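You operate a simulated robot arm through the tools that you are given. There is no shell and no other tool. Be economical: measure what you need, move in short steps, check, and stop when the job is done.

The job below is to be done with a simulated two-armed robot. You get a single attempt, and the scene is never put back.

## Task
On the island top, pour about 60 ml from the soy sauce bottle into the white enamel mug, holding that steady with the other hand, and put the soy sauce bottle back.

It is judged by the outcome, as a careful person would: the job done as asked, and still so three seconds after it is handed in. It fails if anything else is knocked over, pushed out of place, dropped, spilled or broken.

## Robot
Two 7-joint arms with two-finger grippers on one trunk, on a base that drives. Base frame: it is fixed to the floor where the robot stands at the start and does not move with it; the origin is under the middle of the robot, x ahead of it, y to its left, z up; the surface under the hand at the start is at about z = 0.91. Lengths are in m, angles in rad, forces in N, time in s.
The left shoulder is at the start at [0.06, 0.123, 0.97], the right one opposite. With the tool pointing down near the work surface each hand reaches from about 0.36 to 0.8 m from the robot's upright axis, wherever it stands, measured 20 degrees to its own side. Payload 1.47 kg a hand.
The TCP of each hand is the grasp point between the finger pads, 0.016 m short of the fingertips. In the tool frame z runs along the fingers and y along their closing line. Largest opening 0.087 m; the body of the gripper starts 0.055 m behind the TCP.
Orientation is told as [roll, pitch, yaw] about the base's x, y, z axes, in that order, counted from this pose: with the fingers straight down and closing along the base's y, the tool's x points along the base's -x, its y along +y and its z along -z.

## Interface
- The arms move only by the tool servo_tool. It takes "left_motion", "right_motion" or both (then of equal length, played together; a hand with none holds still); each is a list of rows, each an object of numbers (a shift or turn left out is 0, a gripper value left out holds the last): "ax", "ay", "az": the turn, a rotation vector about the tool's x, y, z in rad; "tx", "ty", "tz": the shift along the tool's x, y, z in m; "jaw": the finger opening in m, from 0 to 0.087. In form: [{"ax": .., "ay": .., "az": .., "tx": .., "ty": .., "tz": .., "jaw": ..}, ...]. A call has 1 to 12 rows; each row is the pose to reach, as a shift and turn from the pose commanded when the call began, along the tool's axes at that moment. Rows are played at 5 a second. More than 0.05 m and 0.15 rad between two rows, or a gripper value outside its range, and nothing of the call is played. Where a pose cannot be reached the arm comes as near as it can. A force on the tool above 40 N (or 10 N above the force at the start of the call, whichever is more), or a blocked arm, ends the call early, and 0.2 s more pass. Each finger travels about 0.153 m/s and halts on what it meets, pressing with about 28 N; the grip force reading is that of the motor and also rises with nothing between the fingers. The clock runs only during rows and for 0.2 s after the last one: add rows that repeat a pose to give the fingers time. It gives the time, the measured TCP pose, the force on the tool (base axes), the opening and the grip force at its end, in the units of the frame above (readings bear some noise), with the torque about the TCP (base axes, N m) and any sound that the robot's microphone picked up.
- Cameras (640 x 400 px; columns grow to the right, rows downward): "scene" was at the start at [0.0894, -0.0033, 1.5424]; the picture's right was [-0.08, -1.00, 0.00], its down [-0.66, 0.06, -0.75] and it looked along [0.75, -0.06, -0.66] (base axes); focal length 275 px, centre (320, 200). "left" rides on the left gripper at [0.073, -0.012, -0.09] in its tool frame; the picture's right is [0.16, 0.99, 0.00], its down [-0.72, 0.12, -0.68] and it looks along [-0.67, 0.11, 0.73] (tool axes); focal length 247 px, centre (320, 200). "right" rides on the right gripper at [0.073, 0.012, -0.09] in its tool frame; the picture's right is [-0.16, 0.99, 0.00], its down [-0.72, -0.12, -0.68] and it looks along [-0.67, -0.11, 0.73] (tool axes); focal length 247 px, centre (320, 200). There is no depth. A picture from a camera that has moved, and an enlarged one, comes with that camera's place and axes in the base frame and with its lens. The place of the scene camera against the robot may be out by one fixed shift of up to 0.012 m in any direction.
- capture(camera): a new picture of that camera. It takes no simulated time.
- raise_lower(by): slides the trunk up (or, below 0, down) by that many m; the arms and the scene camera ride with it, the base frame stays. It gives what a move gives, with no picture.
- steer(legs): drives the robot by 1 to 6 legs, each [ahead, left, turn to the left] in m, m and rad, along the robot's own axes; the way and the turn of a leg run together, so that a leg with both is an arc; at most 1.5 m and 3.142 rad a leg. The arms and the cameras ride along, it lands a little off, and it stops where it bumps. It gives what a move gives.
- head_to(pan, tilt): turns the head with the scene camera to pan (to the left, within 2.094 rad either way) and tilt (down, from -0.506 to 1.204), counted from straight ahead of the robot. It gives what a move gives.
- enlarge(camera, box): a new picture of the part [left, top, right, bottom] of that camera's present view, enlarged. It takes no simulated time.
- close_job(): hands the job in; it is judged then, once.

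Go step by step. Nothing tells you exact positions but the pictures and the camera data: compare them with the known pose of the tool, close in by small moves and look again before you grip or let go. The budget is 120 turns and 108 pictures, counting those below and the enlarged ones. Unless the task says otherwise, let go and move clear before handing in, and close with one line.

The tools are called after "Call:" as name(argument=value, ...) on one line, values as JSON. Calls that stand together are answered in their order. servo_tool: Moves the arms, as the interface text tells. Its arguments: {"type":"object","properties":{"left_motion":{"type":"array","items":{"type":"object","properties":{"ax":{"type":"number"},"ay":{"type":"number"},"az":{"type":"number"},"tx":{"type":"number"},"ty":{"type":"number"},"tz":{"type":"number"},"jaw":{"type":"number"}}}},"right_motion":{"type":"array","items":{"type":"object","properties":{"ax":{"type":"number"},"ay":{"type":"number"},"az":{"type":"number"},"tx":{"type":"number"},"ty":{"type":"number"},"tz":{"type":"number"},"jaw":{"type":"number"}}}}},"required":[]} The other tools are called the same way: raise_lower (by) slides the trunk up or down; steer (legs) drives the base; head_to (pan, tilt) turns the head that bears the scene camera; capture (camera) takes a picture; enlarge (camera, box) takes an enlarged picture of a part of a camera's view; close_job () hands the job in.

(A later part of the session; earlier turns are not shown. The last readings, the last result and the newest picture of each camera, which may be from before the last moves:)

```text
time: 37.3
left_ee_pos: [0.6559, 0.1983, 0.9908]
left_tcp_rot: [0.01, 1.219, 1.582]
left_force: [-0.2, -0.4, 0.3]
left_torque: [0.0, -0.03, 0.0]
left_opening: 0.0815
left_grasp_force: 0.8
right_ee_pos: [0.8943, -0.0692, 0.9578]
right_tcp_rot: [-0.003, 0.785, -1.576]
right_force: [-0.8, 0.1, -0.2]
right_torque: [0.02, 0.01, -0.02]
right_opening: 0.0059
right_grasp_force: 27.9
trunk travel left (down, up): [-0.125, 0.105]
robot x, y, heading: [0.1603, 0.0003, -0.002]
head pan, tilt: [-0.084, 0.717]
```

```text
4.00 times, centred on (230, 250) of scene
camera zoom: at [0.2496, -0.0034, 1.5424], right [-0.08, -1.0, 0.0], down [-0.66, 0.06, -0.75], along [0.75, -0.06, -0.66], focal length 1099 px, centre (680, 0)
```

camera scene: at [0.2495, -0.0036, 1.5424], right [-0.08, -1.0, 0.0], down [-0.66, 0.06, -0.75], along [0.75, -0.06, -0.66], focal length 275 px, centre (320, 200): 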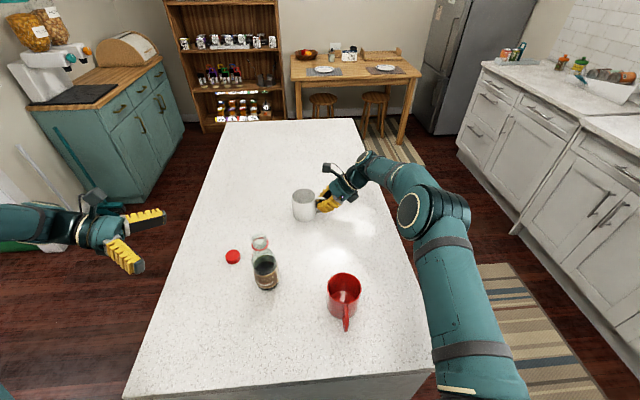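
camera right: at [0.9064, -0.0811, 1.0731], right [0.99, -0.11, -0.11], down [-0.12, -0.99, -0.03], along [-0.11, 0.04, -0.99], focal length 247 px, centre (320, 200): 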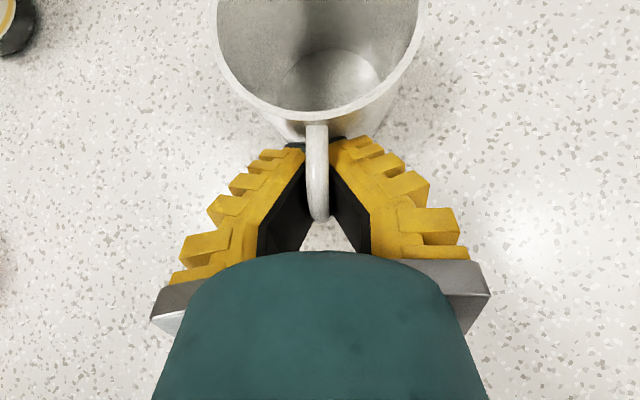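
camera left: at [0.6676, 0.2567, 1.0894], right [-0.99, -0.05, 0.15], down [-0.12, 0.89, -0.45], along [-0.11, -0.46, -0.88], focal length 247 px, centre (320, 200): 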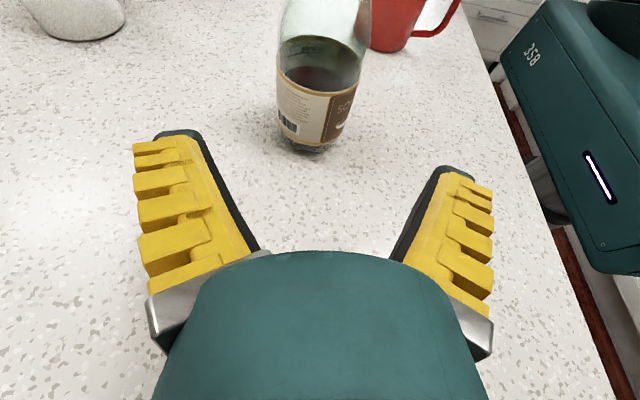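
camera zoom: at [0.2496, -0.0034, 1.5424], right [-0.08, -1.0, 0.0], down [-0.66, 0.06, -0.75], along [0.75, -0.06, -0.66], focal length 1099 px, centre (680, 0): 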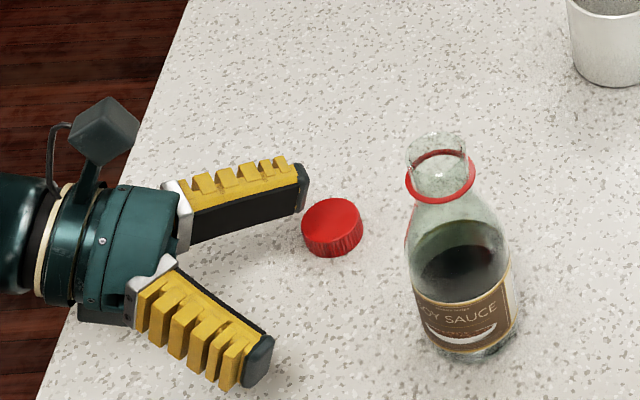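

The bottle centre from the left camera is about [0.659, 0.087]. The fingers pass above the cap. I'll advance to grasp depth.

Call:
servo_tool(left_motion=[{"tx": 0.003, "tz": 0.025, "ty": -0.003, "jaw": 0.08}, {"tx": 0.006, "tz": 0.05, "ty": -0.003}, {"tx": 0.009, "tz": 0.075, "ty": -0.003}, {"tx": 0.011, "tz": 0.095, "ty": -0.003}, {"tx": 0.013, "tz": 0.112, "ty": -0.003}, {"tx": 0.013, "tz": 0.112, "ty": -0.003}])

Call:
capture(camera="left")

Call:
enlarge(camera="scene", box=[180, 210, 320, 310])

```text
time: 38.7
left_ee_pos: [0.6595, 0.0882, 0.9636]
left_tcp_rot: [0.01, 1.221, 1.579]
left_force: [0.5, -0.6, -0.2]
left_torque: [-0.01, 0.02, 0.01]
left_opening: 0.082
left_grasp_force: 0.6
right_ee_pos: [0.8951, -0.0686, 0.9572]
right_tcp_rot: [-0.004, 0.784, -1.575]
right_force: [-0.3, 0.0, -0.7]
right_torque: [0.01, -0.01, -0.04]
right_opening: 0.0
right_grasp_force: 27.5
trunk travel left (down, up): [-0.125, 0.105]
robot x, y, heading: [0.1609, -0.0016, -0.001]
head pan, tilt: [-0.084, 0.717]
```

```text
79 pictures are left
camera left: at [0.6709, 0.1464, 1.062], right [-0.99, -0.05, 0.15], down [-0.12, 0.89, -0.44], along [-0.11, -0.46, -0.88], focal length 247 px, centre (320, 200)
```

left: 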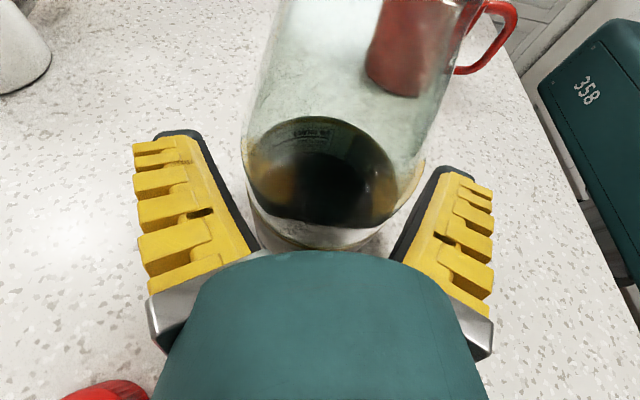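

```text
4.00 times, centred on (250, 260) of scene
camera zoom: at [0.2495, -0.0034, 1.5424], right [-0.08, -1.0, 0.0], down [-0.66, 0.06, -0.75], along [0.75, -0.06, -0.66], focal length 1099 px, centre (600, -40)
```

zoom: 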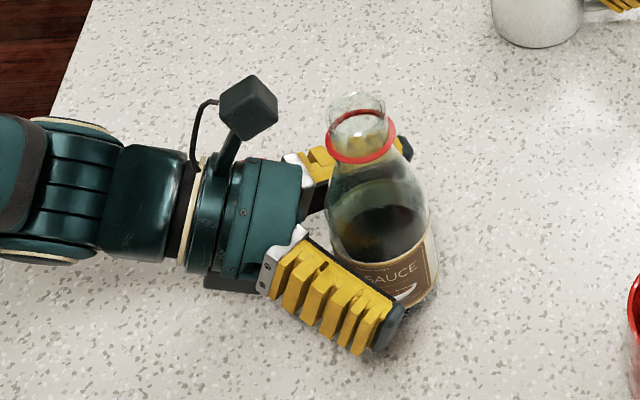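

The bottle is straddled well. But the right jaw now reads 0, so the handle may have slipped out. I'll check.

Call:
capture(camera="right")

Call:
enlarge(camera="scene", box=[260, 150, 400, 250])

```text
77 pictures are left
camera right: at [0.9065, -0.0813, 1.0729], right [0.99, -0.11, -0.11], down [-0.12, -0.99, -0.03], along [-0.11, 0.04, -0.99], focal length 247 px, centre (320, 200)
```

right: 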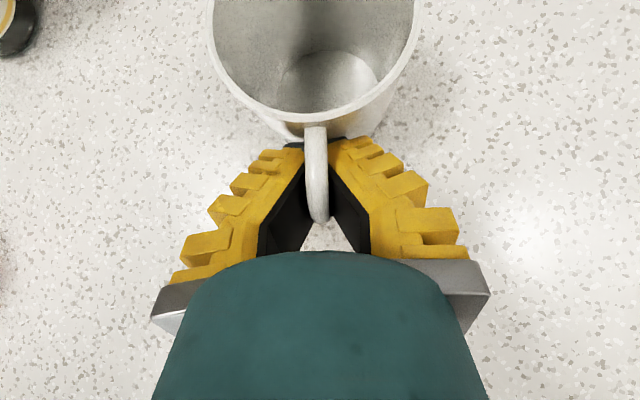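

```text
4.00 times, centred on (330, 200) of scene
camera zoom: at [0.2495, -0.0034, 1.5424], right [-0.08, -1.0, 0.0], down [-0.66, 0.06, -0.75], along [0.75, -0.06, -0.66], focal length 1099 px, centre (280, 200)
```

zoom: 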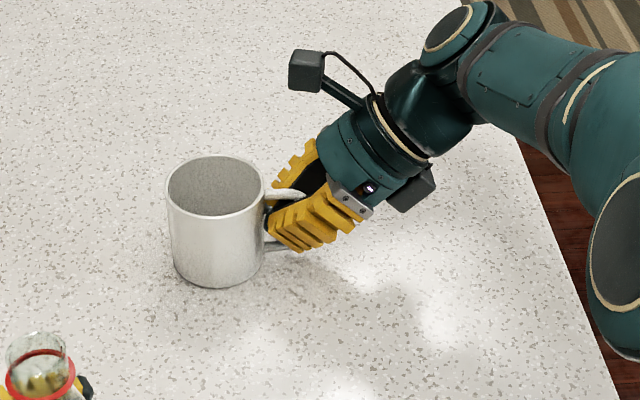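

Call:
enlarge(camera="right", box=[240, 100, 400, 260])

Call:
enlarge(camera="scene", box=[295, 180, 355, 220])

```text
2.50 times, centred on (320, 180) of right
camera zoom: at [0.9065, -0.0813, 1.0729], right [0.99, -0.11, -0.11], down [-0.12, -0.99, -0.03], along [-0.11, 0.04, -0.99], focal length 617 px, centre (320, 250)
```

zoom: 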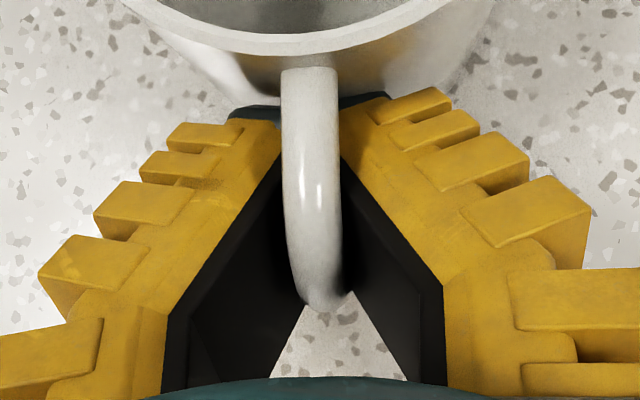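

```text
10.00 times, centred on (325, 200) of scene
camera zoom: at [0.2495, -0.0034, 1.5424], right [-0.08, -1.0, 0.0], down [-0.66, 0.06, -0.75], along [0.75, -0.06, -0.66], focal length 2747 px, centre (270, 200)
```

zoom: 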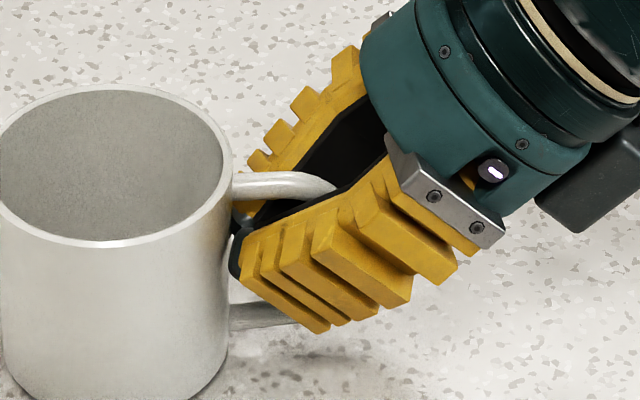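

The rendering suggests the fingertips closed inside the handle loop, with the bar squeezed back toward the palm. I'll open a little and look at the handle again before regripping.

Call:
servo_tool(right_motion=[{"jaw": 0.02}, {"jaw": 0.04}, {"jaw": 0.05}, {"jaw": 0.05}])

Call:
capture(camera="right")

```text
time: 39.7
left_ee_pos: [0.6605, 0.088, 0.9638]
left_tcp_rot: [0.008, 1.219, 1.579]
left_force: [0.0, -0.2, -0.1]
left_torque: [-0.02, 0.0, -0.01]
left_opening: 0.0817
left_grasp_force: 1.1
right_ee_pos: [0.895, -0.0691, 0.957]
right_tcp_rot: [-0.004, 0.785, -1.574]
right_force: [-0.3, 0.0, 0.5]
right_torque: [0.01, 0.01, -0.04]
right_opening: 0.0552
right_grasp_force: 3.9
trunk travel left (down, up): [-0.125, 0.105]
robot x, y, heading: [0.1633, -0.0005, 0.005]
head pan, tilt: [-0.084, 0.717]
```

```text
73 pictures are left
camera right: at [0.9065, -0.0813, 1.073], right [0.99, -0.11, -0.11], down [-0.12, -0.99, -0.03], along [-0.11, 0.04, -0.99], focal length 247 px, centre (320, 200)
```

right: 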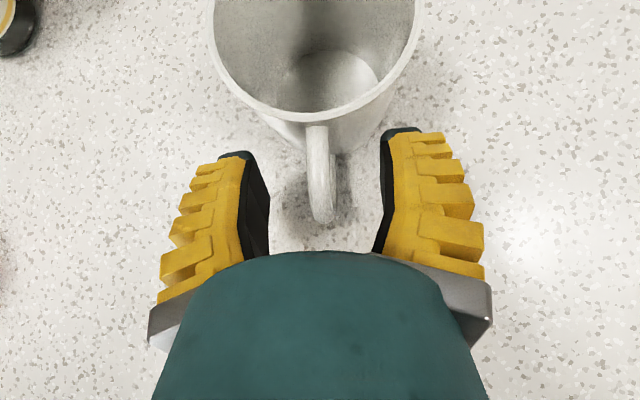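

The bar was squeezed back because the fingers converge at the tips when nearly closed, and the mug slid about 4 mm. With the tool nearly vertical, the bar would lie along the fingers and hold firmly, so I'll back off and re-tilt.

Call:
servo_tool(right_motion=[{"tz": -0.03}, {"tz": -0.06}, {"tz": -0.06, "tx": 0.015, "ay": -0.11}, {"tz": -0.06, "tx": 0.03, "ay": -0.22}, {"tz": -0.058, "tx": 0.045, "ay": -0.33}, {"tz": -0.058, "tx": 0.045, "ay": -0.435}, {"tz": -0.058, "tx": 0.045, "ay": -0.435}])

Call:
capture(camera="right")

```text
time: 41.3
left_ee_pos: [0.6597, 0.0876, 0.9638]
left_tcp_rot: [0.008, 1.218, 1.579]
left_force: [-0.4, -0.6, 0.1]
left_torque: [-0.02, 0.0, 0.01]
left_opening: 0.0817
left_grasp_force: 1.0
right_ee_pos: [0.8955, -0.0779, 1.0304]
right_tcp_rot: [-0.003, 0.35, -1.572]
right_force: [0.6, -0.3, -0.1]
right_torque: [-0.02, 0.01, 0.03]
right_opening: 0.0553
right_grasp_force: 4.0
trunk travel left (down, up): [-0.125, 0.105]
robot x, y, heading: [0.1576, -0.001, -0.002]
head pan, tilt: [-0.084, 0.717]
```

```text
72 pictures are left
camera right: at [0.9078, -0.0411, 1.14], right [0.99, -0.15, -0.06], down [-0.12, -0.91, 0.39], along [-0.11, -0.38, -0.92], focal length 247 px, centre (320, 200)
```

right: 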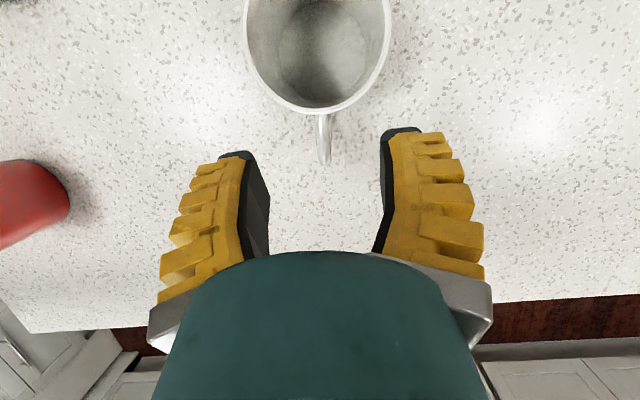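

The bar is at about [0.896, -0.077]. I'll descend vertically around it.

Call:
servo_tool(right_motion=[{"tz": 0.025, "tx": -0.009}, {"tz": 0.05, "tx": -0.018}, {"tz": 0.073, "tx": -0.0265}, {"tz": 0.073, "tx": -0.0265}])

Call:
capture(camera="right")

Call:
enlarge(camera="scene", box=[280, 160, 380, 230])

```text
time: 42.3
left_ee_pos: [0.6587, 0.0874, 0.964]
left_tcp_rot: [0.01, 1.221, 1.579]
left_force: [-0.4, -0.2, -0.4]
left_torque: [0.01, -0.03, -0.01]
left_opening: 0.0815
left_grasp_force: 1.2
right_ee_pos: [0.8949, -0.0787, 0.9521]
right_tcp_rot: [-0.001, 0.35, -1.573]
right_force: [-0.7, 0.1, 0.3]
right_torque: [-0.02, 0.0, 0.04]
right_opening: 0.0554
right_grasp_force: 3.7
trunk travel left (down, up): [-0.125, 0.105]
robot x, y, heading: [0.1608, -0.0023, -0.001]
head pan, tilt: [-0.084, 0.717]
```

```text
71 pictures are left
camera right: at [0.9074, -0.0414, 1.0624], right [0.99, -0.15, -0.06], down [-0.12, -0.91, 0.39], along [-0.11, -0.38, -0.92], focal length 247 px, centre (320, 200)
```

right: 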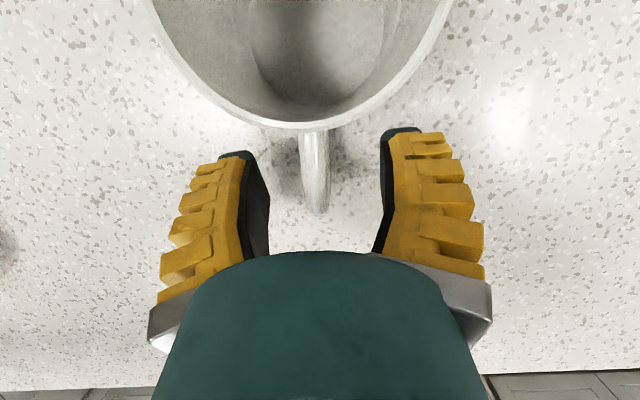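

```text
5.71 times, centred on (330, 195) of scene
camera zoom: at [0.2492, -0.0033, 1.5424], right [-0.08, -1.0, 0.0], down [-0.66, 0.06, -0.75], along [0.75, -0.06, -0.66], focal length 1570 px, centre (263, 229)
```

zoom: 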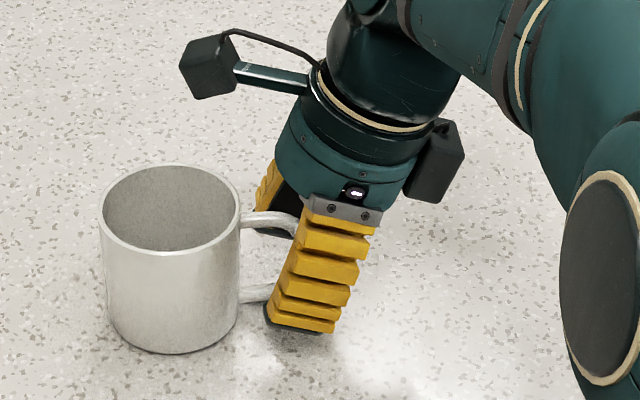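

Call:
servo_tool(right_motion=[{"jaw": 0.04}, {"jaw": 0.03}, {"jaw": 0.02}, {"jaw": 0.012}, {"jaw": 0.006}, {"jaw": 0.0}, {"jaw": 0.0}, {"jaw": 0.0}, {"jaw": 0.0}, {"jaw": 0.0}])

Call:
capture(camera="right")

```text
time: 44.5
left_ee_pos: [0.6591, 0.0882, 0.9644]
left_tcp_rot: [0.008, 1.219, 1.578]
left_force: [0.0, -0.2, 0.2]
left_torque: [-0.01, -0.03, -0.01]
left_opening: 0.082
left_grasp_force: 1.0
right_ee_pos: [0.8952, -0.0789, 0.9527]
right_tcp_rot: [0.001, 0.35, -1.573]
right_force: [-0.2, -2.6, 6.3]
right_torque: [0.03, 0.0, 0.0]
right_opening: 0.006
right_grasp_force: 27.9
trunk travel left (down, up): [-0.125, 0.105]
robot x, y, heading: [0.1611, -0.0046, 0.009]
head pan, tilt: [-0.084, 0.717]
```

```text
69 pictures are left
camera right: at [0.9073, -0.0417, 1.0631], right [0.99, -0.15, -0.05], down [-0.12, -0.91, 0.39], along [-0.11, -0.38, -0.92], focal length 247 px, centre (320, 200)
```

right: 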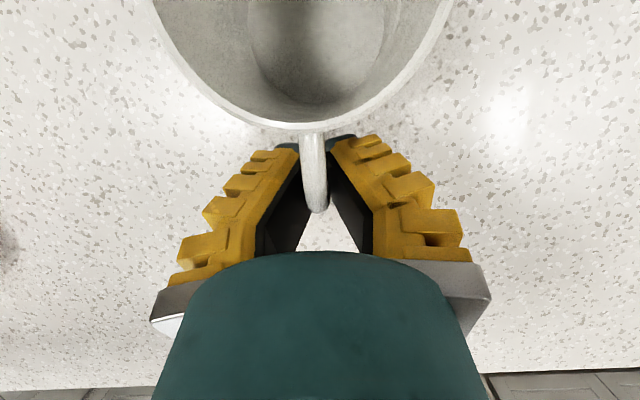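

The right grip reads 0.006 m on the bar, which now lies along the fingers. Next I'll close the left hand on the bottle and see whether the right grip persists.

Call:
servo_tool(left_motion=[{"jaw": 0.074}, {"jaw": 0.068}, {"jaw": 0.062}, {"jaw": 0.056}, {"jaw": 0.05}, {"jaw": 0.045}, {"jaw": 0.04}, {"jaw": 0.04}])

Call:
capture(camera="left")

Call:
enlarge(camera="scene", box=[180, 210, 320, 310])

```text
time: 46.3
left_ee_pos: [0.6601, 0.0869, 0.9638]
left_tcp_rot: [0.009, 1.217, 1.58]
left_force: [0.9, -0.8, 0.5]
left_torque: [-0.01, 0.0, 0.02]
left_opening: 0.06
left_grasp_force: 27.4
right_ee_pos: [0.8958, -0.079, 0.9521]
right_tcp_rot: [-0.002, 0.35, -1.572]
right_force: [-0.7, -3.8, 7.5]
right_torque: [0.13, -0.01, -0.01]
right_opening: 0.0059
right_grasp_force: 27.3
trunk travel left (down, up): [-0.125, 0.105]
robot x, y, heading: [0.1602, 0.0012, -0.001]
head pan, tilt: [-0.084, 0.717]
```

```text
68 pictures are left
camera left: at [0.6706, 0.1467, 1.0622], right [-0.99, -0.05, 0.15], down [-0.12, 0.89, -0.44], along [-0.11, -0.46, -0.88], focal length 247 px, centre (320, 200)
```

left: 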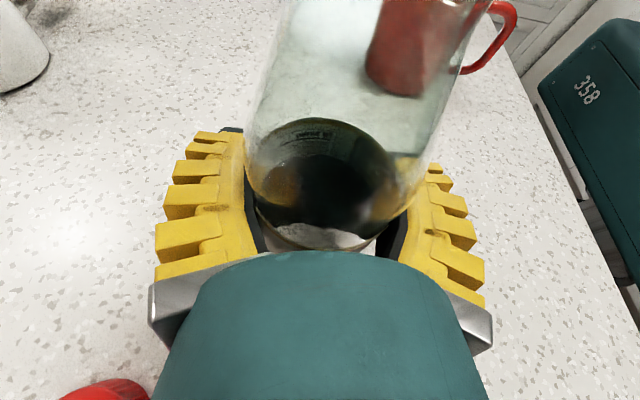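

```text
4.00 times, centred on (250, 260) of scene
camera zoom: at [0.2489, -0.0036, 1.5424], right [-0.08, -1.0, 0.0], down [-0.66, 0.06, -0.75], along [0.75, -0.06, -0.66], focal length 1099 px, centre (600, -40)
```

zoom: 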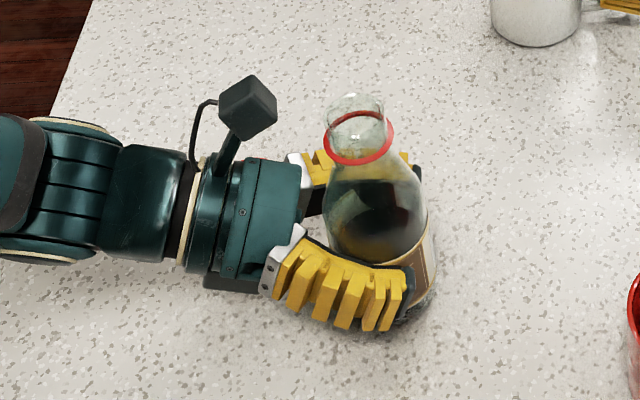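

Both grips are firm: bottle 0.060 m, handle 0.006 m. I'll lift the bottle straight up 0.06 m and check.

Call:
servo_tool(left_motion=[{"tx": 0.0094, "tz": -0.0034}, {"tx": 0.019, "tz": -0.007}, {"tx": 0.0376, "tz": -0.0138}, {"tx": 0.0564, "tz": -0.0206}, {"tx": 0.0564, "tz": -0.0206}])

Call:
capture(camera="scene")

```text
time: 47.5
left_ee_pos: [0.6598, 0.0858, 1.0244]
left_tcp_rot: [0.009, 1.218, 1.579]
left_force: [-0.3, -0.7, -2.4]
left_torque: [-0.05, -0.03, 0.01]
left_opening: 0.06
left_grasp_force: 28.4
right_ee_pos: [0.8943, -0.0792, 0.9523]
right_tcp_rot: [-0.002, 0.349, -1.573]
right_force: [0.9, -1.9, 6.5]
right_torque: [0.12, 0.0, 0.01]
right_opening: 0.0059
right_grasp_force: 28.1
trunk travel left (down, up): [-0.125, 0.105]
robot x, y, heading: [0.1565, -0.0011, -0.005]
head pan, tilt: [-0.084, 0.717]
```

```text
66 pictures are left
camera scene: at [0.249, -0.0035, 1.5424], right [-0.08, -1.0, 0.0], down [-0.66, 0.06, -0.75], along [0.75, -0.06, -0.66], focal length 275 px, centre (320, 200)
```

scene: 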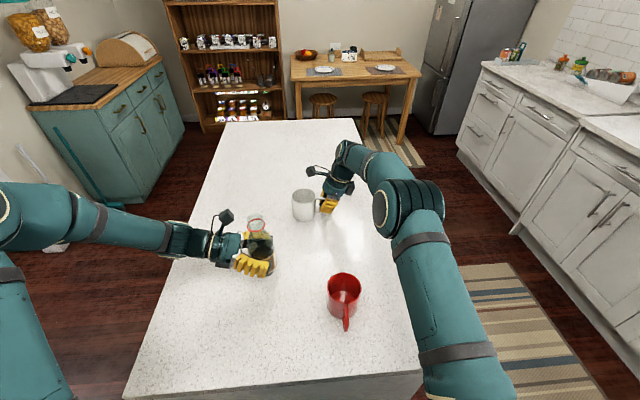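

The bottle is lifted cleanly. The pour pose would be near the left arm's reach limit because the wrist is higher than the shoulder, so I'll release the mug, raise the trunk 0.09 m, and regrip.

Call:
servo_tool(right_motion=[{"jaw": 0.02}, {"jaw": 0.04}, {"jaw": 0.05}, {"jaw": 0.05}, {"jaw": 0.05, "tz": -0.02, "tx": 0.007}, {"jaw": 0.05, "tz": -0.045, "tx": 0.0165}, {"jaw": 0.05, "tz": -0.045, "tx": 0.0165}])

Call:
raise_lower(by=0.09)

Call:
capture(camera="right")

```text
time: 49.1
left_ee_pos: [0.6607, 0.0859, 1.0244]
left_tcp_rot: [0.01, 1.218, 1.581]
left_force: [0.6, -0.6, -4.1]
left_torque: [-0.01, 0.0, 0.0]
left_opening: 0.0602
left_grasp_force: 27.9
right_ee_pos: [0.8943, -0.0789, 1.0004]
right_tcp_rot: [-0.004, 0.352, -1.573]
right_force: [1.0, -0.2, 0.0]
right_torque: [0.0, -0.02, 0.01]
right_opening: 0.0555
right_grasp_force: 3.8
trunk travel left (down, up): [-0.125, 0.105]
robot x, y, heading: [0.1598, 0.0008, -0.001]
head pan, tilt: [-0.084, 0.717]
```

```text
time: 50.4
left_ee_pos: [0.6604, 0.0871, 1.1132]
left_tcp_rot: [0.011, 1.217, 1.582]
left_force: [-0.3, -0.5, -3.9]
left_torque: [-0.04, 0.01, 0.03]
left_opening: 0.0602
left_grasp_force: 27.7
right_ee_pos: [0.895, -0.0787, 1.0905]
right_tcp_rot: [-0.005, 0.35, -1.573]
right_force: [0.3, -0.1, 0.8]
right_torque: [0.02, 0.02, -0.01]
right_opening: 0.0552
right_grasp_force: 3.8
trunk travel left (down, up): [-0.215, 0.015]
robot x, y, heading: [0.1649, 0.002, 0.003]
head pan, tilt: [-0.084, 0.717]
```

```text
65 pictures are left
camera right: at [0.9078, -0.0413, 1.2003], right [0.99, -0.15, -0.06], down [-0.12, -0.91, 0.39], along [-0.11, -0.38, -0.92], focal length 247 px, centre (320, 200)
```

right: 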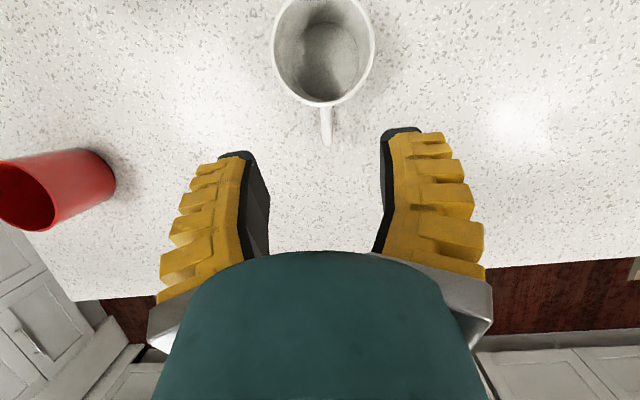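

The mug hasn't moved (bar at [0.896, -0.078], centre about [0.902, -0.011]). I'll descend and regrip.

Call:
servo_tool(right_motion=[{"tz": 0.035, "tx": -0.013}, {"tz": 0.07, "tx": -0.0255}, {"tz": 0.1, "tx": -0.0365}, {"tz": 0.12, "tx": -0.0438}, {"tz": 0.13, "tx": -0.0474}, {"tz": 0.13, "tx": -0.0474, "jaw": 0.04}, {"tz": 0.13, "tx": -0.0474, "jaw": 0.03}, {"tz": 0.13, "tx": -0.0474, "jaw": 0.02}, {"tz": 0.13, "tx": -0.0474, "jaw": 0.01}, {"tz": 0.13, "tx": -0.0474, "jaw": 0.0}, {"tz": 0.13, "tx": -0.0474, "jaw": 0.0}, {"tz": 0.13, "tx": -0.0474, "jaw": 0.0}])

Call:
capture(camera="right")

```text
time: 53.0
left_ee_pos: [0.6601, 0.0864, 1.1149]
left_tcp_rot: [0.011, 1.216, 1.582]
left_force: [-0.2, -0.3, -3.5]
left_torque: [-0.05, 0.05, 0.03]
left_opening: 0.0599
left_grasp_force: 27.6
right_ee_pos: [0.894, -0.0797, 0.9517]
right_tcp_rot: [0.0, 0.352, -1.575]
right_force: [0.0, -0.2, 0.4]
right_torque: [-0.1, 0.0, -0.03]
right_opening: 0.0059
right_grasp_force: 28.1
trunk travel left (down, up): [-0.215, 0.015]
robot x, y, heading: [0.16, -0.0008, -0.001]
head pan, tilt: [-0.084, 0.717]
```

```text
64 pictures are left
camera right: at [0.9066, -0.0422, 1.0622], right [0.99, -0.15, -0.06], down [-0.12, -0.91, 0.39], along [-0.11, -0.38, -0.92], focal length 247 px, centre (320, 200)
```

right: 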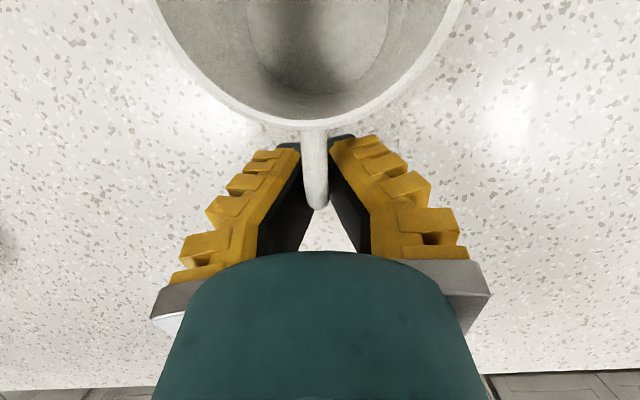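

The mug is held again and everything is steady. Now I'll move the bottle toward the mug while starting a mild tilt of 0.5 rad, well short of pouring.

Call:
servo_tool(left_motion=[{"ty": -0.025, "tx": -0.007, "tz": -0.003, "ay": -0.08}, {"ty": -0.05, "tx": -0.014, "tz": -0.006, "ay": -0.16}, {"ty": -0.075, "tx": -0.021, "tz": -0.009, "ay": -0.24}, {"ty": -0.1, "tx": -0.028, "tz": -0.012, "ay": -0.33}, {"ty": -0.12, "tx": -0.036, "tz": -0.014, "ay": -0.42}, {"ty": -0.14, "tx": -0.043, "tz": -0.016, "ay": -0.5}, {"ty": -0.14, "tx": -0.043, "tz": -0.016, "ay": -0.5}])

Call:
capture(camera="scene")

```text
time: 54.5
left_ee_pos: [0.8022, 0.1152, 1.0784]
left_tcp_rot: [0.004, 0.717, 1.575]
left_force: [-0.1, -0.1, -3.5]
left_torque: [-0.03, 0.0, -0.02]
left_opening: 0.0597
left_grasp_force: 28.0
right_ee_pos: [0.8938, -0.0797, 0.9512]
right_tcp_rot: [-0.003, 0.35, -1.572]
right_force: [0.0, 0.1, -1.2]
right_torque: [-0.08, 0.04, 0.02]
right_opening: 0.0061
right_grasp_force: 28.5
trunk travel left (down, up): [-0.215, 0.015]
robot x, y, heading: [0.1624, -0.0028, -0.003]
head pan, tilt: [-0.084, 0.717]
```

```text
63 pictures are left
camera scene: at [0.2495, -0.003, 1.6324], right [-0.08, -1.0, 0.0], down [-0.66, 0.06, -0.75], along [0.75, -0.06, -0.66], focal length 275 px, centre (320, 200)
```

scene: 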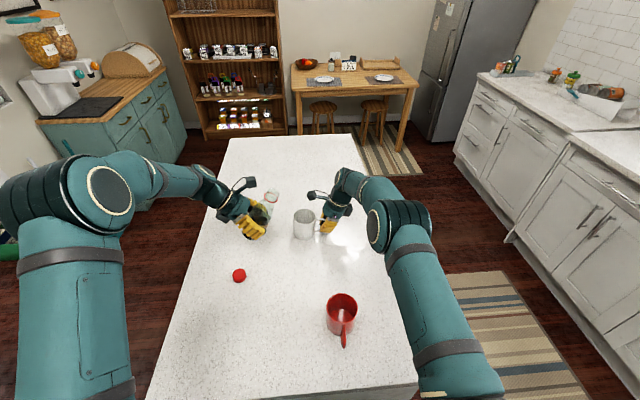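

Next I'll move over to the mug's x with the tilt at about 1.0 rad, still below the pouring angle, keeping the mouth high.

Call:
servo_tool(left_motion=[{"ty": -0.03}, {"ty": -0.06}, {"ty": -0.085, "ay": -0.08}, {"ty": -0.098, "ay": -0.17, "tz": 0.01, "tx": -0.003}, {"ty": -0.098, "ay": -0.26, "tz": 0.02, "tx": -0.006}, {"ty": -0.098, "ay": -0.34, "tz": 0.03, "tx": -0.01}, {"ty": -0.098, "ay": -0.42, "tz": 0.04, "tx": -0.013}, {"ty": -0.098, "ay": -0.5, "tz": 0.049, "tx": -0.0164}, {"ty": -0.098, "ay": -0.5, "tz": 0.049, "tx": -0.0164}])

Call:
enlarge(camera="scene", box=[210, 160, 370, 260])

Call:
capture(camera="left")

Call:
capture(camera="right")

```text
time: 56.5
left_ee_pos: [0.8968, 0.0971, 1.0303]
left_tcp_rot: [0.004, 0.219, 1.575]
left_force: [0.0, 0.2, -2.9]
left_torque: [0.0, -0.02, 0.01]
left_opening: 0.0599
left_grasp_force: 27.6
right_ee_pos: [0.8947, -0.08, 0.9525]
right_tcp_rot: [-0.003, 0.35, -1.572]
right_force: [0.7, 0.6, -1.2]
right_torque: [-0.11, -0.01, 0.01]
right_opening: 0.0059
right_grasp_force: 28.3
trunk travel left (down, up): [-0.215, 0.015]
robot x, y, heading: [0.1585, -0.0003, -0.001]
head pan, tilt: [-0.084, 0.717]
```

```text
4.00 times, centred on (290, 210) of scene
camera zoom: at [0.25, -0.003, 1.6323], right [-0.08, -1.0, 0.0], down [-0.66, 0.06, -0.75], along [0.75, -0.06, -0.66], focal length 1099 px, centre (440, 160)
```

zoom: 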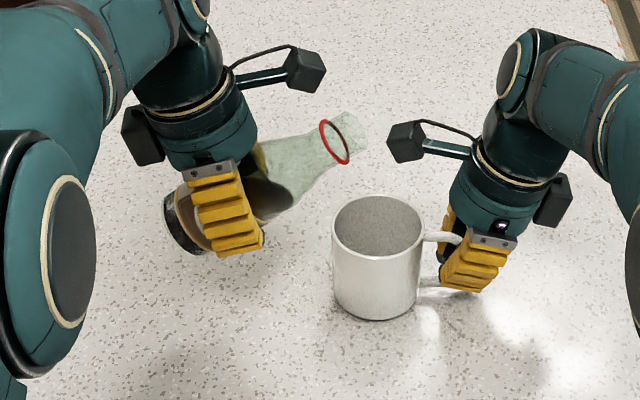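

```text
61 pictures are left
camera left: at [0.9093, 0.0447, 1.1324], right [-0.99, -0.15, 0.04], down [-0.11, 0.85, 0.51], along [-0.11, 0.5, -0.86], focal length 247 px, centre (320, 200)
```

left: 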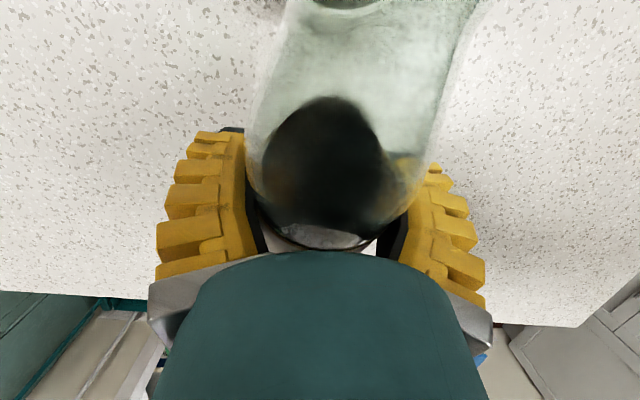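

```text
60 pictures are left
camera right: at [0.9066, -0.042, 1.0623], right [0.99, -0.15, -0.06], down [-0.12, -0.91, 0.39], along [-0.11, -0.38, -0.92], focal length 247 px, centre (320, 200)
```

right: 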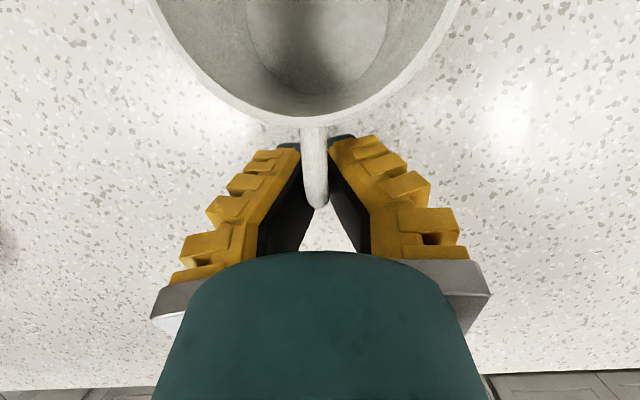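

The mouth is at about y 0.01, z 1.09, and L from TCP to mouth is about 0.107 m. I'll bring the lip down over the mug (y≈0.006, z≈1.028) at 1.2 rad.

Call:
servo_tool(left_motion=[{"tx": -0.006, "tz": 0.007, "ay": -0.04, "ty": -0.003}, {"tx": -0.012, "tz": 0.014, "ay": -0.08, "ty": -0.003}, {"tx": -0.016, "tz": 0.02, "ay": -0.13, "ty": -0.003}, {"tx": -0.0195, "tz": 0.0233, "ay": -0.2, "ty": -0.003}, {"tx": -0.0195, "tz": 0.0233, "ay": -0.2, "ty": -0.003}])

Call:
enlarge(camera="scene", box=[230, 170, 350, 250])

Call:
capture(camera="right")

```text
time: 57.8
left_ee_pos: [0.901, 0.1101, 1.0024]
left_tcp_rot: [0.003, 0.016, 1.571]
left_force: [-0.1, 0.2, -2.7]
left_torque: [0.02, 0.03, -0.04]
left_opening: 0.06
left_grasp_force: 28.6
right_ee_pos: [0.8941, -0.0805, 0.9523]
right_tcp_rot: [-0.002, 0.348, -1.572]
right_force: [0.2, 0.7, -1.0]
right_torque: [-0.09, 0.0, 0.04]
right_opening: 0.0062
right_grasp_force: 28.3
trunk travel left (down, up): [-0.215, 0.015]
robot x, y, heading: [0.1611, -0.002, -0.002]
head pan, tilt: [-0.084, 0.717]
```

```text
5.00 times, centred on (290, 210) of scene
camera zoom: at [0.25, -0.0032, 1.6323], right [-0.08, -1.0, 0.0], down [-0.66, 0.06, -0.75], along [0.75, -0.06, -0.66], focal length 1374 px, centre (470, 150)
```

zoom: 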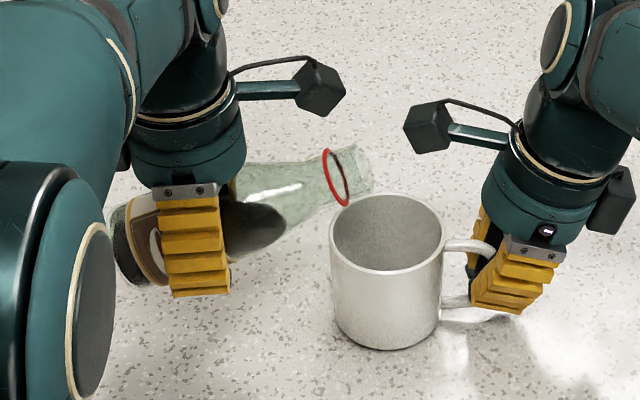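

```text
58 pictures are left
camera right: at [0.9066, -0.0422, 1.0623], right [0.99, -0.15, -0.06], down [-0.12, -0.91, 0.39], along [-0.11, -0.38, -0.92], focal length 247 px, centre (320, 200)
```

right: 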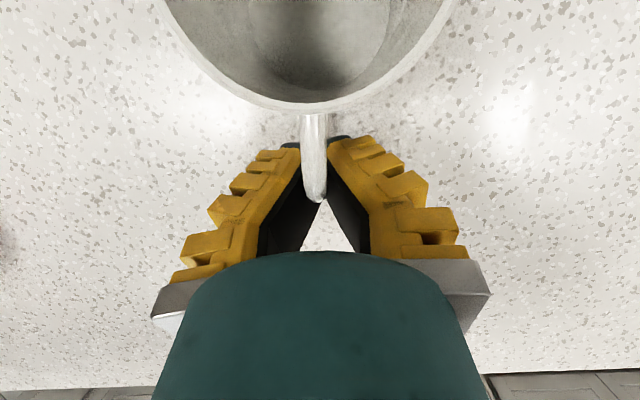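

The mug seems to have shifted about 4 mm toward the bottle during the last move, which could be contact. I'll zoom in before continuing.

Call:
enlarge(camera="scene", box=[285, 190, 335, 225])

Call:
capture(camera="left")

```text
11.43 times, centred on (310, 208) of scene
camera zoom: at [0.25, -0.0032, 1.6323], right [-0.08, -1.0, 0.0], down [-0.66, 0.06, -0.75], along [0.75, -0.06, -0.66], focal length 3140 px, centre (434, 114)
```

zoom: 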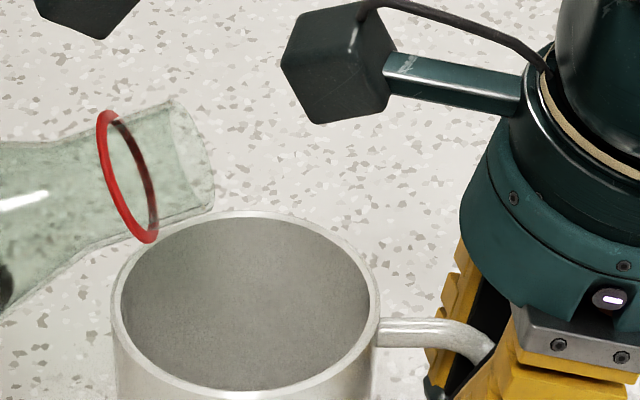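

```text
56 pictures are left
camera left: at [0.9124, 0.0391, 1.0932], right [-0.99, -0.16, 0.01], down [-0.11, 0.74, 0.67], along [-0.11, 0.66, -0.74], focal length 247 px, centre (320, 200)
```

left: 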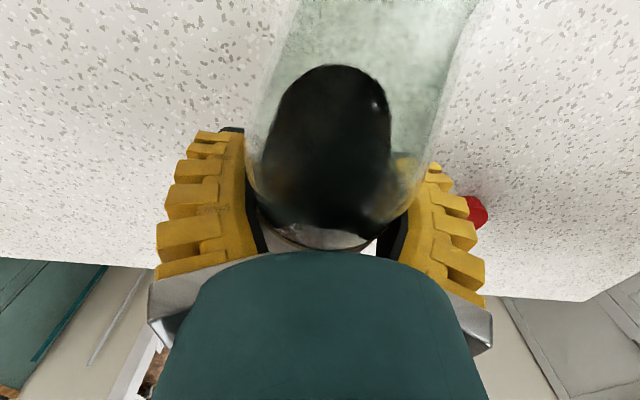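

The lip is about 3 cm above the rim, so there was no contact. I'll wait a second to see if the mug drifts in the right grip.

Call:
servo_tool(right_motion=[{}, {}, {}, {}, {}])

Call:
capture(camera="right")

```text
time: 59.0
left_ee_pos: [0.9, 0.1094, 1.0035]
left_tcp_rot: [0.003, 0.02, 1.57]
left_force: [0.1, -0.5, -3.0]
left_torque: [-0.01, 0.0, 0.0]
left_opening: 0.0598
left_grasp_force: 28.0
right_ee_pos: [0.8953, -0.079, 0.9527]
right_tcp_rot: [-0.001, 0.352, -1.571]
right_force: [0.5, 0.9, -0.9]
right_torque: [-0.07, 0.02, -0.02]
right_opening: 0.0061
right_grasp_force: 27.9
trunk travel left (down, up): [-0.215, 0.015]
robot x, y, heading: [0.1622, -0.0015, 0.001]
head pan, tilt: [-0.084, 0.717]
```

```text
55 pictures are left
camera right: at [0.9066, -0.0422, 1.0622], right [0.99, -0.15, -0.06], down [-0.12, -0.91, 0.39], along [-0.11, -0.38, -0.92], focal length 247 px, centre (320, 200)
```

right: 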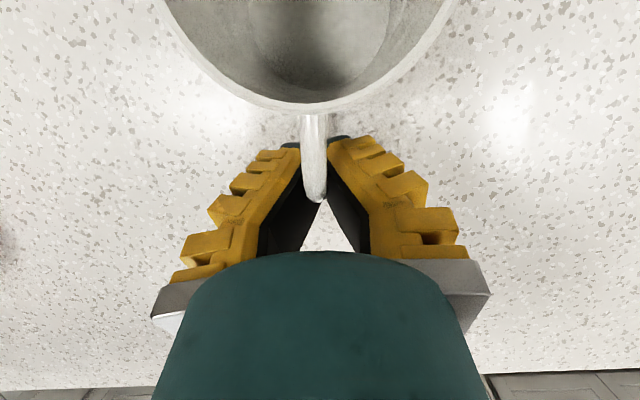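

The mug is steady. I'll increase the tilt by 0.1 rad about the lip and watch for flow.

Call:
servo_tool(left_motion=[{"ay": -0.03, "tz": -0.003}, {"ay": -0.06, "tz": -0.006}, {"ay": -0.1, "tz": -0.0106, "tx": 0.001}, {"ay": -0.1, "tz": -0.0106, "tx": 0.001}])

Call:
enlarge(camera="scene", box=[240, 180, 340, 245])

```text
time: 60.0
left_ee_pos: [0.9002, 0.109, 1.0138]
left_tcp_rot: [0.003, -0.082, 1.573]
left_force: [-0.2, 0.1, -3.4]
left_torque: [0.04, -0.02, -0.01]
left_opening: 0.0597
left_grasp_force: 28.0
right_ee_pos: [0.8955, -0.0797, 0.9518]
right_tcp_rot: [-0.001, 0.35, -1.572]
right_force: [0.0, 0.7, -0.4]
right_torque: [-0.1, -0.03, -0.02]
right_opening: 0.0063
right_grasp_force: 27.7
trunk travel left (down, up): [-0.215, 0.015]
robot x, y, heading: [0.158, 0.0042, 0.004]
head pan, tilt: [-0.084, 0.717]
```

```text
6.15 times, centred on (290, 212) of scene
camera zoom: at [0.2501, -0.0031, 1.6323], right [-0.08, -1.0, 0.0], down [-0.66, 0.06, -0.75], along [0.75, -0.06, -0.66], focal length 1691 px, centre (505, 123)
```

zoom: 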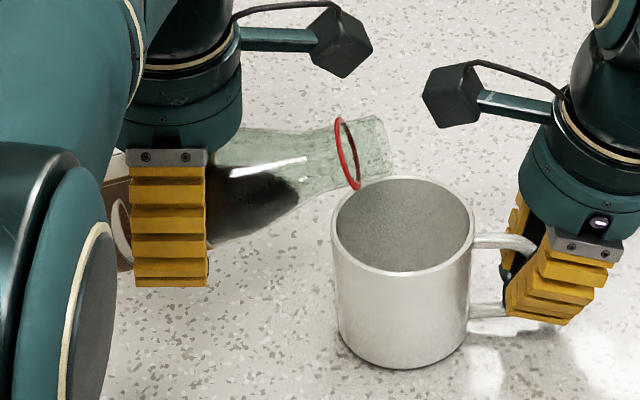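

The liquid is at the bottle's shoulder with no flow yet, and the lip projects inside the mug opening. Another 0.1 rad.

Call:
servo_tool(left_motion=[{"ay": -0.03, "tz": -0.0033}, {"ay": -0.06, "tz": -0.0065}, {"ay": -0.09, "tz": -0.0097, "tx": 0.001}, {"ay": -0.09, "tz": -0.0097, "tx": 0.001}])

Call:
enlarge(camera="scene", box=[240, 180, 340, 245])

```text
time: 61.0
left_ee_pos: [0.9009, 0.1078, 1.0245]
left_tcp_rot: [0.003, -0.17, 1.571]
left_force: [0.0, 0.5, -3.8]
left_torque: [0.03, -0.01, 0.01]
left_opening: 0.0595
left_grasp_force: 27.6
right_ee_pos: [0.8938, -0.0802, 0.9519]
right_tcp_rot: [-0.002, 0.349, -1.572]
right_force: [0.1, 0.0, -0.5]
right_torque: [-0.08, -0.01, 0.0]
right_opening: 0.006
right_grasp_force: 27.7
trunk travel left (down, up): [-0.215, 0.015]
robot x, y, heading: [0.1621, -0.0009, -0.002]
head pan, tilt: [-0.084, 0.717]
```

```text
6.15 times, centred on (290, 212) of scene
camera zoom: at [0.2501, -0.0032, 1.6323], right [-0.08, -1.0, 0.0], down [-0.66, 0.06, -0.75], along [0.75, -0.06, -0.66], focal length 1691 px, centre (505, 123)
```

zoom: 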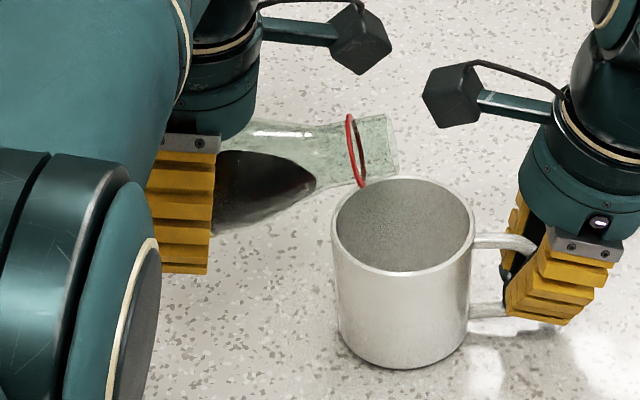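

Still no flow: the liquid is just entering the neck at 1.39 rad. I'll go on in small steps.

Call:
servo_tool(left_motion=[{"ay": -0.03, "tz": -0.0032, "tx": -0.0005}, {"ay": -0.06, "tz": -0.0064, "tx": -0.001}, {"ay": -0.1, "tz": -0.0107, "tx": -0.0018}, {"ay": -0.1, "tz": -0.0107, "tx": -0.0018}])

Call:
enlarge(camera="scene", box=[240, 180, 340, 245])

```text
time: 62.0
left_ee_pos: [0.8996, 0.1081, 1.0337]
left_tcp_rot: [0.003, -0.271, 1.568]
left_force: [-0.3, -0.8, -3.8]
left_torque: [0.02, 0.05, -0.04]
left_opening: 0.0597
left_grasp_force: 27.7
right_ee_pos: [0.8942, -0.079, 0.9522]
right_tcp_rot: [-0.001, 0.348, -1.573]
right_force: [0.0, 0.8, -1.3]
right_torque: [-0.06, 0.01, 0.03]
right_opening: 0.006
right_grasp_force: 28.6
trunk travel left (down, up): [-0.215, 0.015]
robot x, y, heading: [0.158, 0.0015, -0.005]
head pan, tilt: [-0.084, 0.717]
```

```text
6.15 times, centred on (290, 212) of scene
camera zoom: at [0.2501, -0.0032, 1.6323], right [-0.08, -1.0, 0.0], down [-0.66, 0.06, -0.75], along [0.75, -0.06, -0.66], focal length 1691 px, centre (505, 123)
```

zoom: 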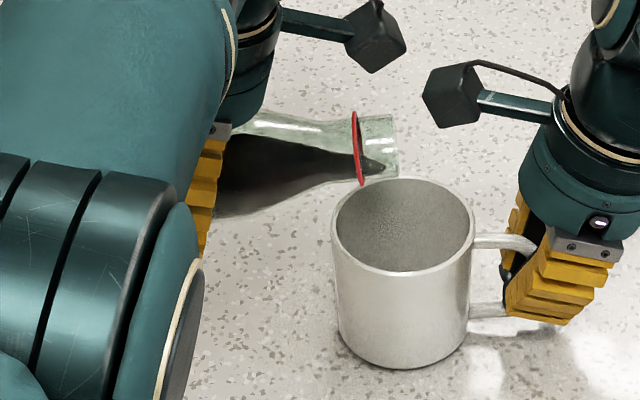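

The liquid is right at the lip. A small 0.05 rad step should start the flow; I'll wait and look.

Call:
servo_tool(left_motion=[{"ay": -0.03, "tz": -0.004, "tx": -0.0007}, {"ay": -0.05, "tz": -0.007, "tx": -0.0013}, {"ay": -0.05, "tz": -0.007, "tx": -0.0013}, {"ay": -0.05, "tz": -0.007, "tx": -0.0013}])

Call:
enlarge(camera="scene", box=[240, 180, 340, 245])

Call:
capture(camera="right")

```text
time: 63.0
left_ee_pos: [0.9, 0.1075, 1.0416]
left_tcp_rot: [0.003, -0.322, 1.568]
left_force: [-0.5, 0.4, -3.3]
left_torque: [0.05, 0.0, -0.03]
left_opening: 0.0597
left_grasp_force: 28.3
right_ee_pos: [0.8945, -0.0809, 0.9524]
right_tcp_rot: [-0.002, 0.351, -1.571]
right_force: [0.3, -0.3, -1.3]
right_torque: [-0.13, 0.0, -0.03]
right_opening: 0.0059
right_grasp_force: 28.2
trunk travel left (down, up): [-0.215, 0.015]
robot x, y, heading: [0.1625, 0.0041, 0.0]
head pan, tilt: [-0.084, 0.717]
```

```text
6.15 times, centred on (290, 212) of scene
camera zoom: at [0.25, -0.0034, 1.6323], right [-0.08, -1.0, 0.0], down [-0.66, 0.06, -0.75], along [0.75, -0.06, -0.66], focal length 1691 px, centre (505, 123)
```

zoom: 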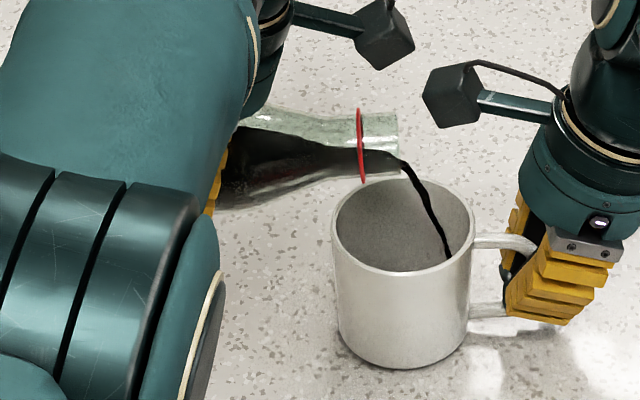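

```text
50 pictures are left
camera right: at [0.9066, -0.0423, 1.0622], right [0.99, -0.15, -0.06], down [-0.12, -0.91, 0.39], along [-0.11, -0.38, -0.92], focal length 247 px, centre (320, 200)
```

right: 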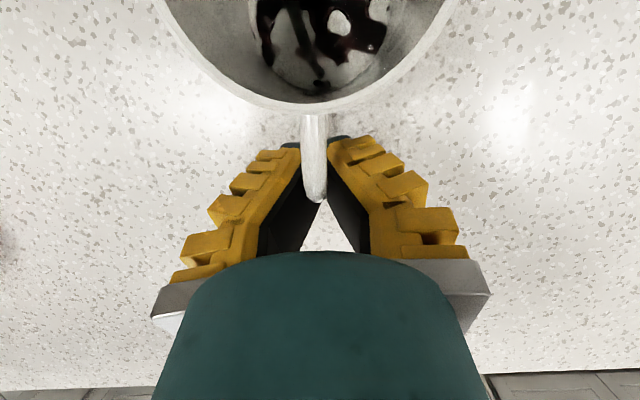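

It is pouring into the mug. The stream lands toward the handle side, so I'll shift the bottle back 6 mm and let it flow briefly.

Call:
servo_tool(left_motion=[{"tz": 0.001, "tx": -0.003}, {"tz": 0.0019, "tx": -0.0057}, {"tz": 0.0019, "tx": -0.0057}])

Call:
enlarge(camera="scene", box=[240, 180, 340, 245])

Call:
capture(camera="right")

```text
time: 63.8
left_ee_pos: [0.9007, 0.1133, 1.0421]
left_tcp_rot: [0.002, -0.32, 1.569]
left_force: [0.7, 0.0, -3.2]
left_torque: [0.03, -0.01, 0.02]
left_opening: 0.0595
left_grasp_force: 28.4
right_ee_pos: [0.8937, -0.0803, 0.9529]
right_tcp_rot: [-0.003, 0.35, -1.573]
right_force: [0.1, -0.1, -1.5]
right_torque: [-0.1, -0.03, 0.02]
right_opening: 0.006
right_grasp_force: 27.6
trunk travel left (down, up): [-0.215, 0.015]
robot x, y, heading: [0.1593, -0.0016, -0.003]
head pan, tilt: [-0.084, 0.717]
```

```text
6.15 times, centred on (290, 212) of scene
camera zoom: at [0.2501, -0.0033, 1.6323], right [-0.08, -1.0, 0.0], down [-0.66, 0.06, -0.75], along [0.75, -0.06, -0.66], focal length 1691 px, centre (505, 123)
```

zoom: 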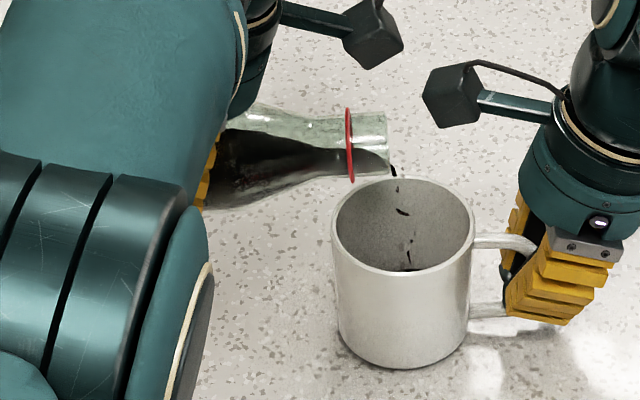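

```text
48 pictures are left
camera right: at [0.9066, -0.0422, 1.0622], right [0.99, -0.15, -0.06], down [-0.12, -0.91, 0.39], along [-0.11, -0.38, -0.92], focal length 247 px, centre (320, 200)
```

right: 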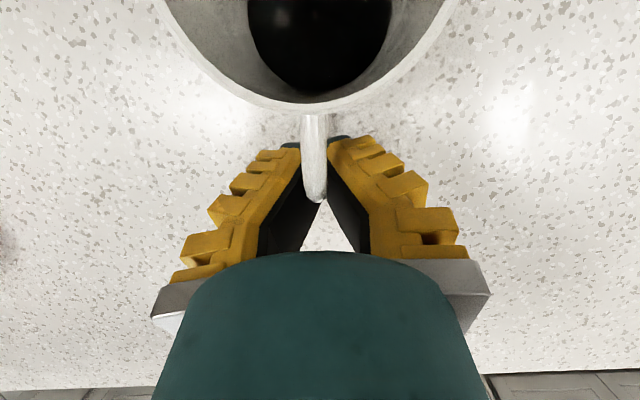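

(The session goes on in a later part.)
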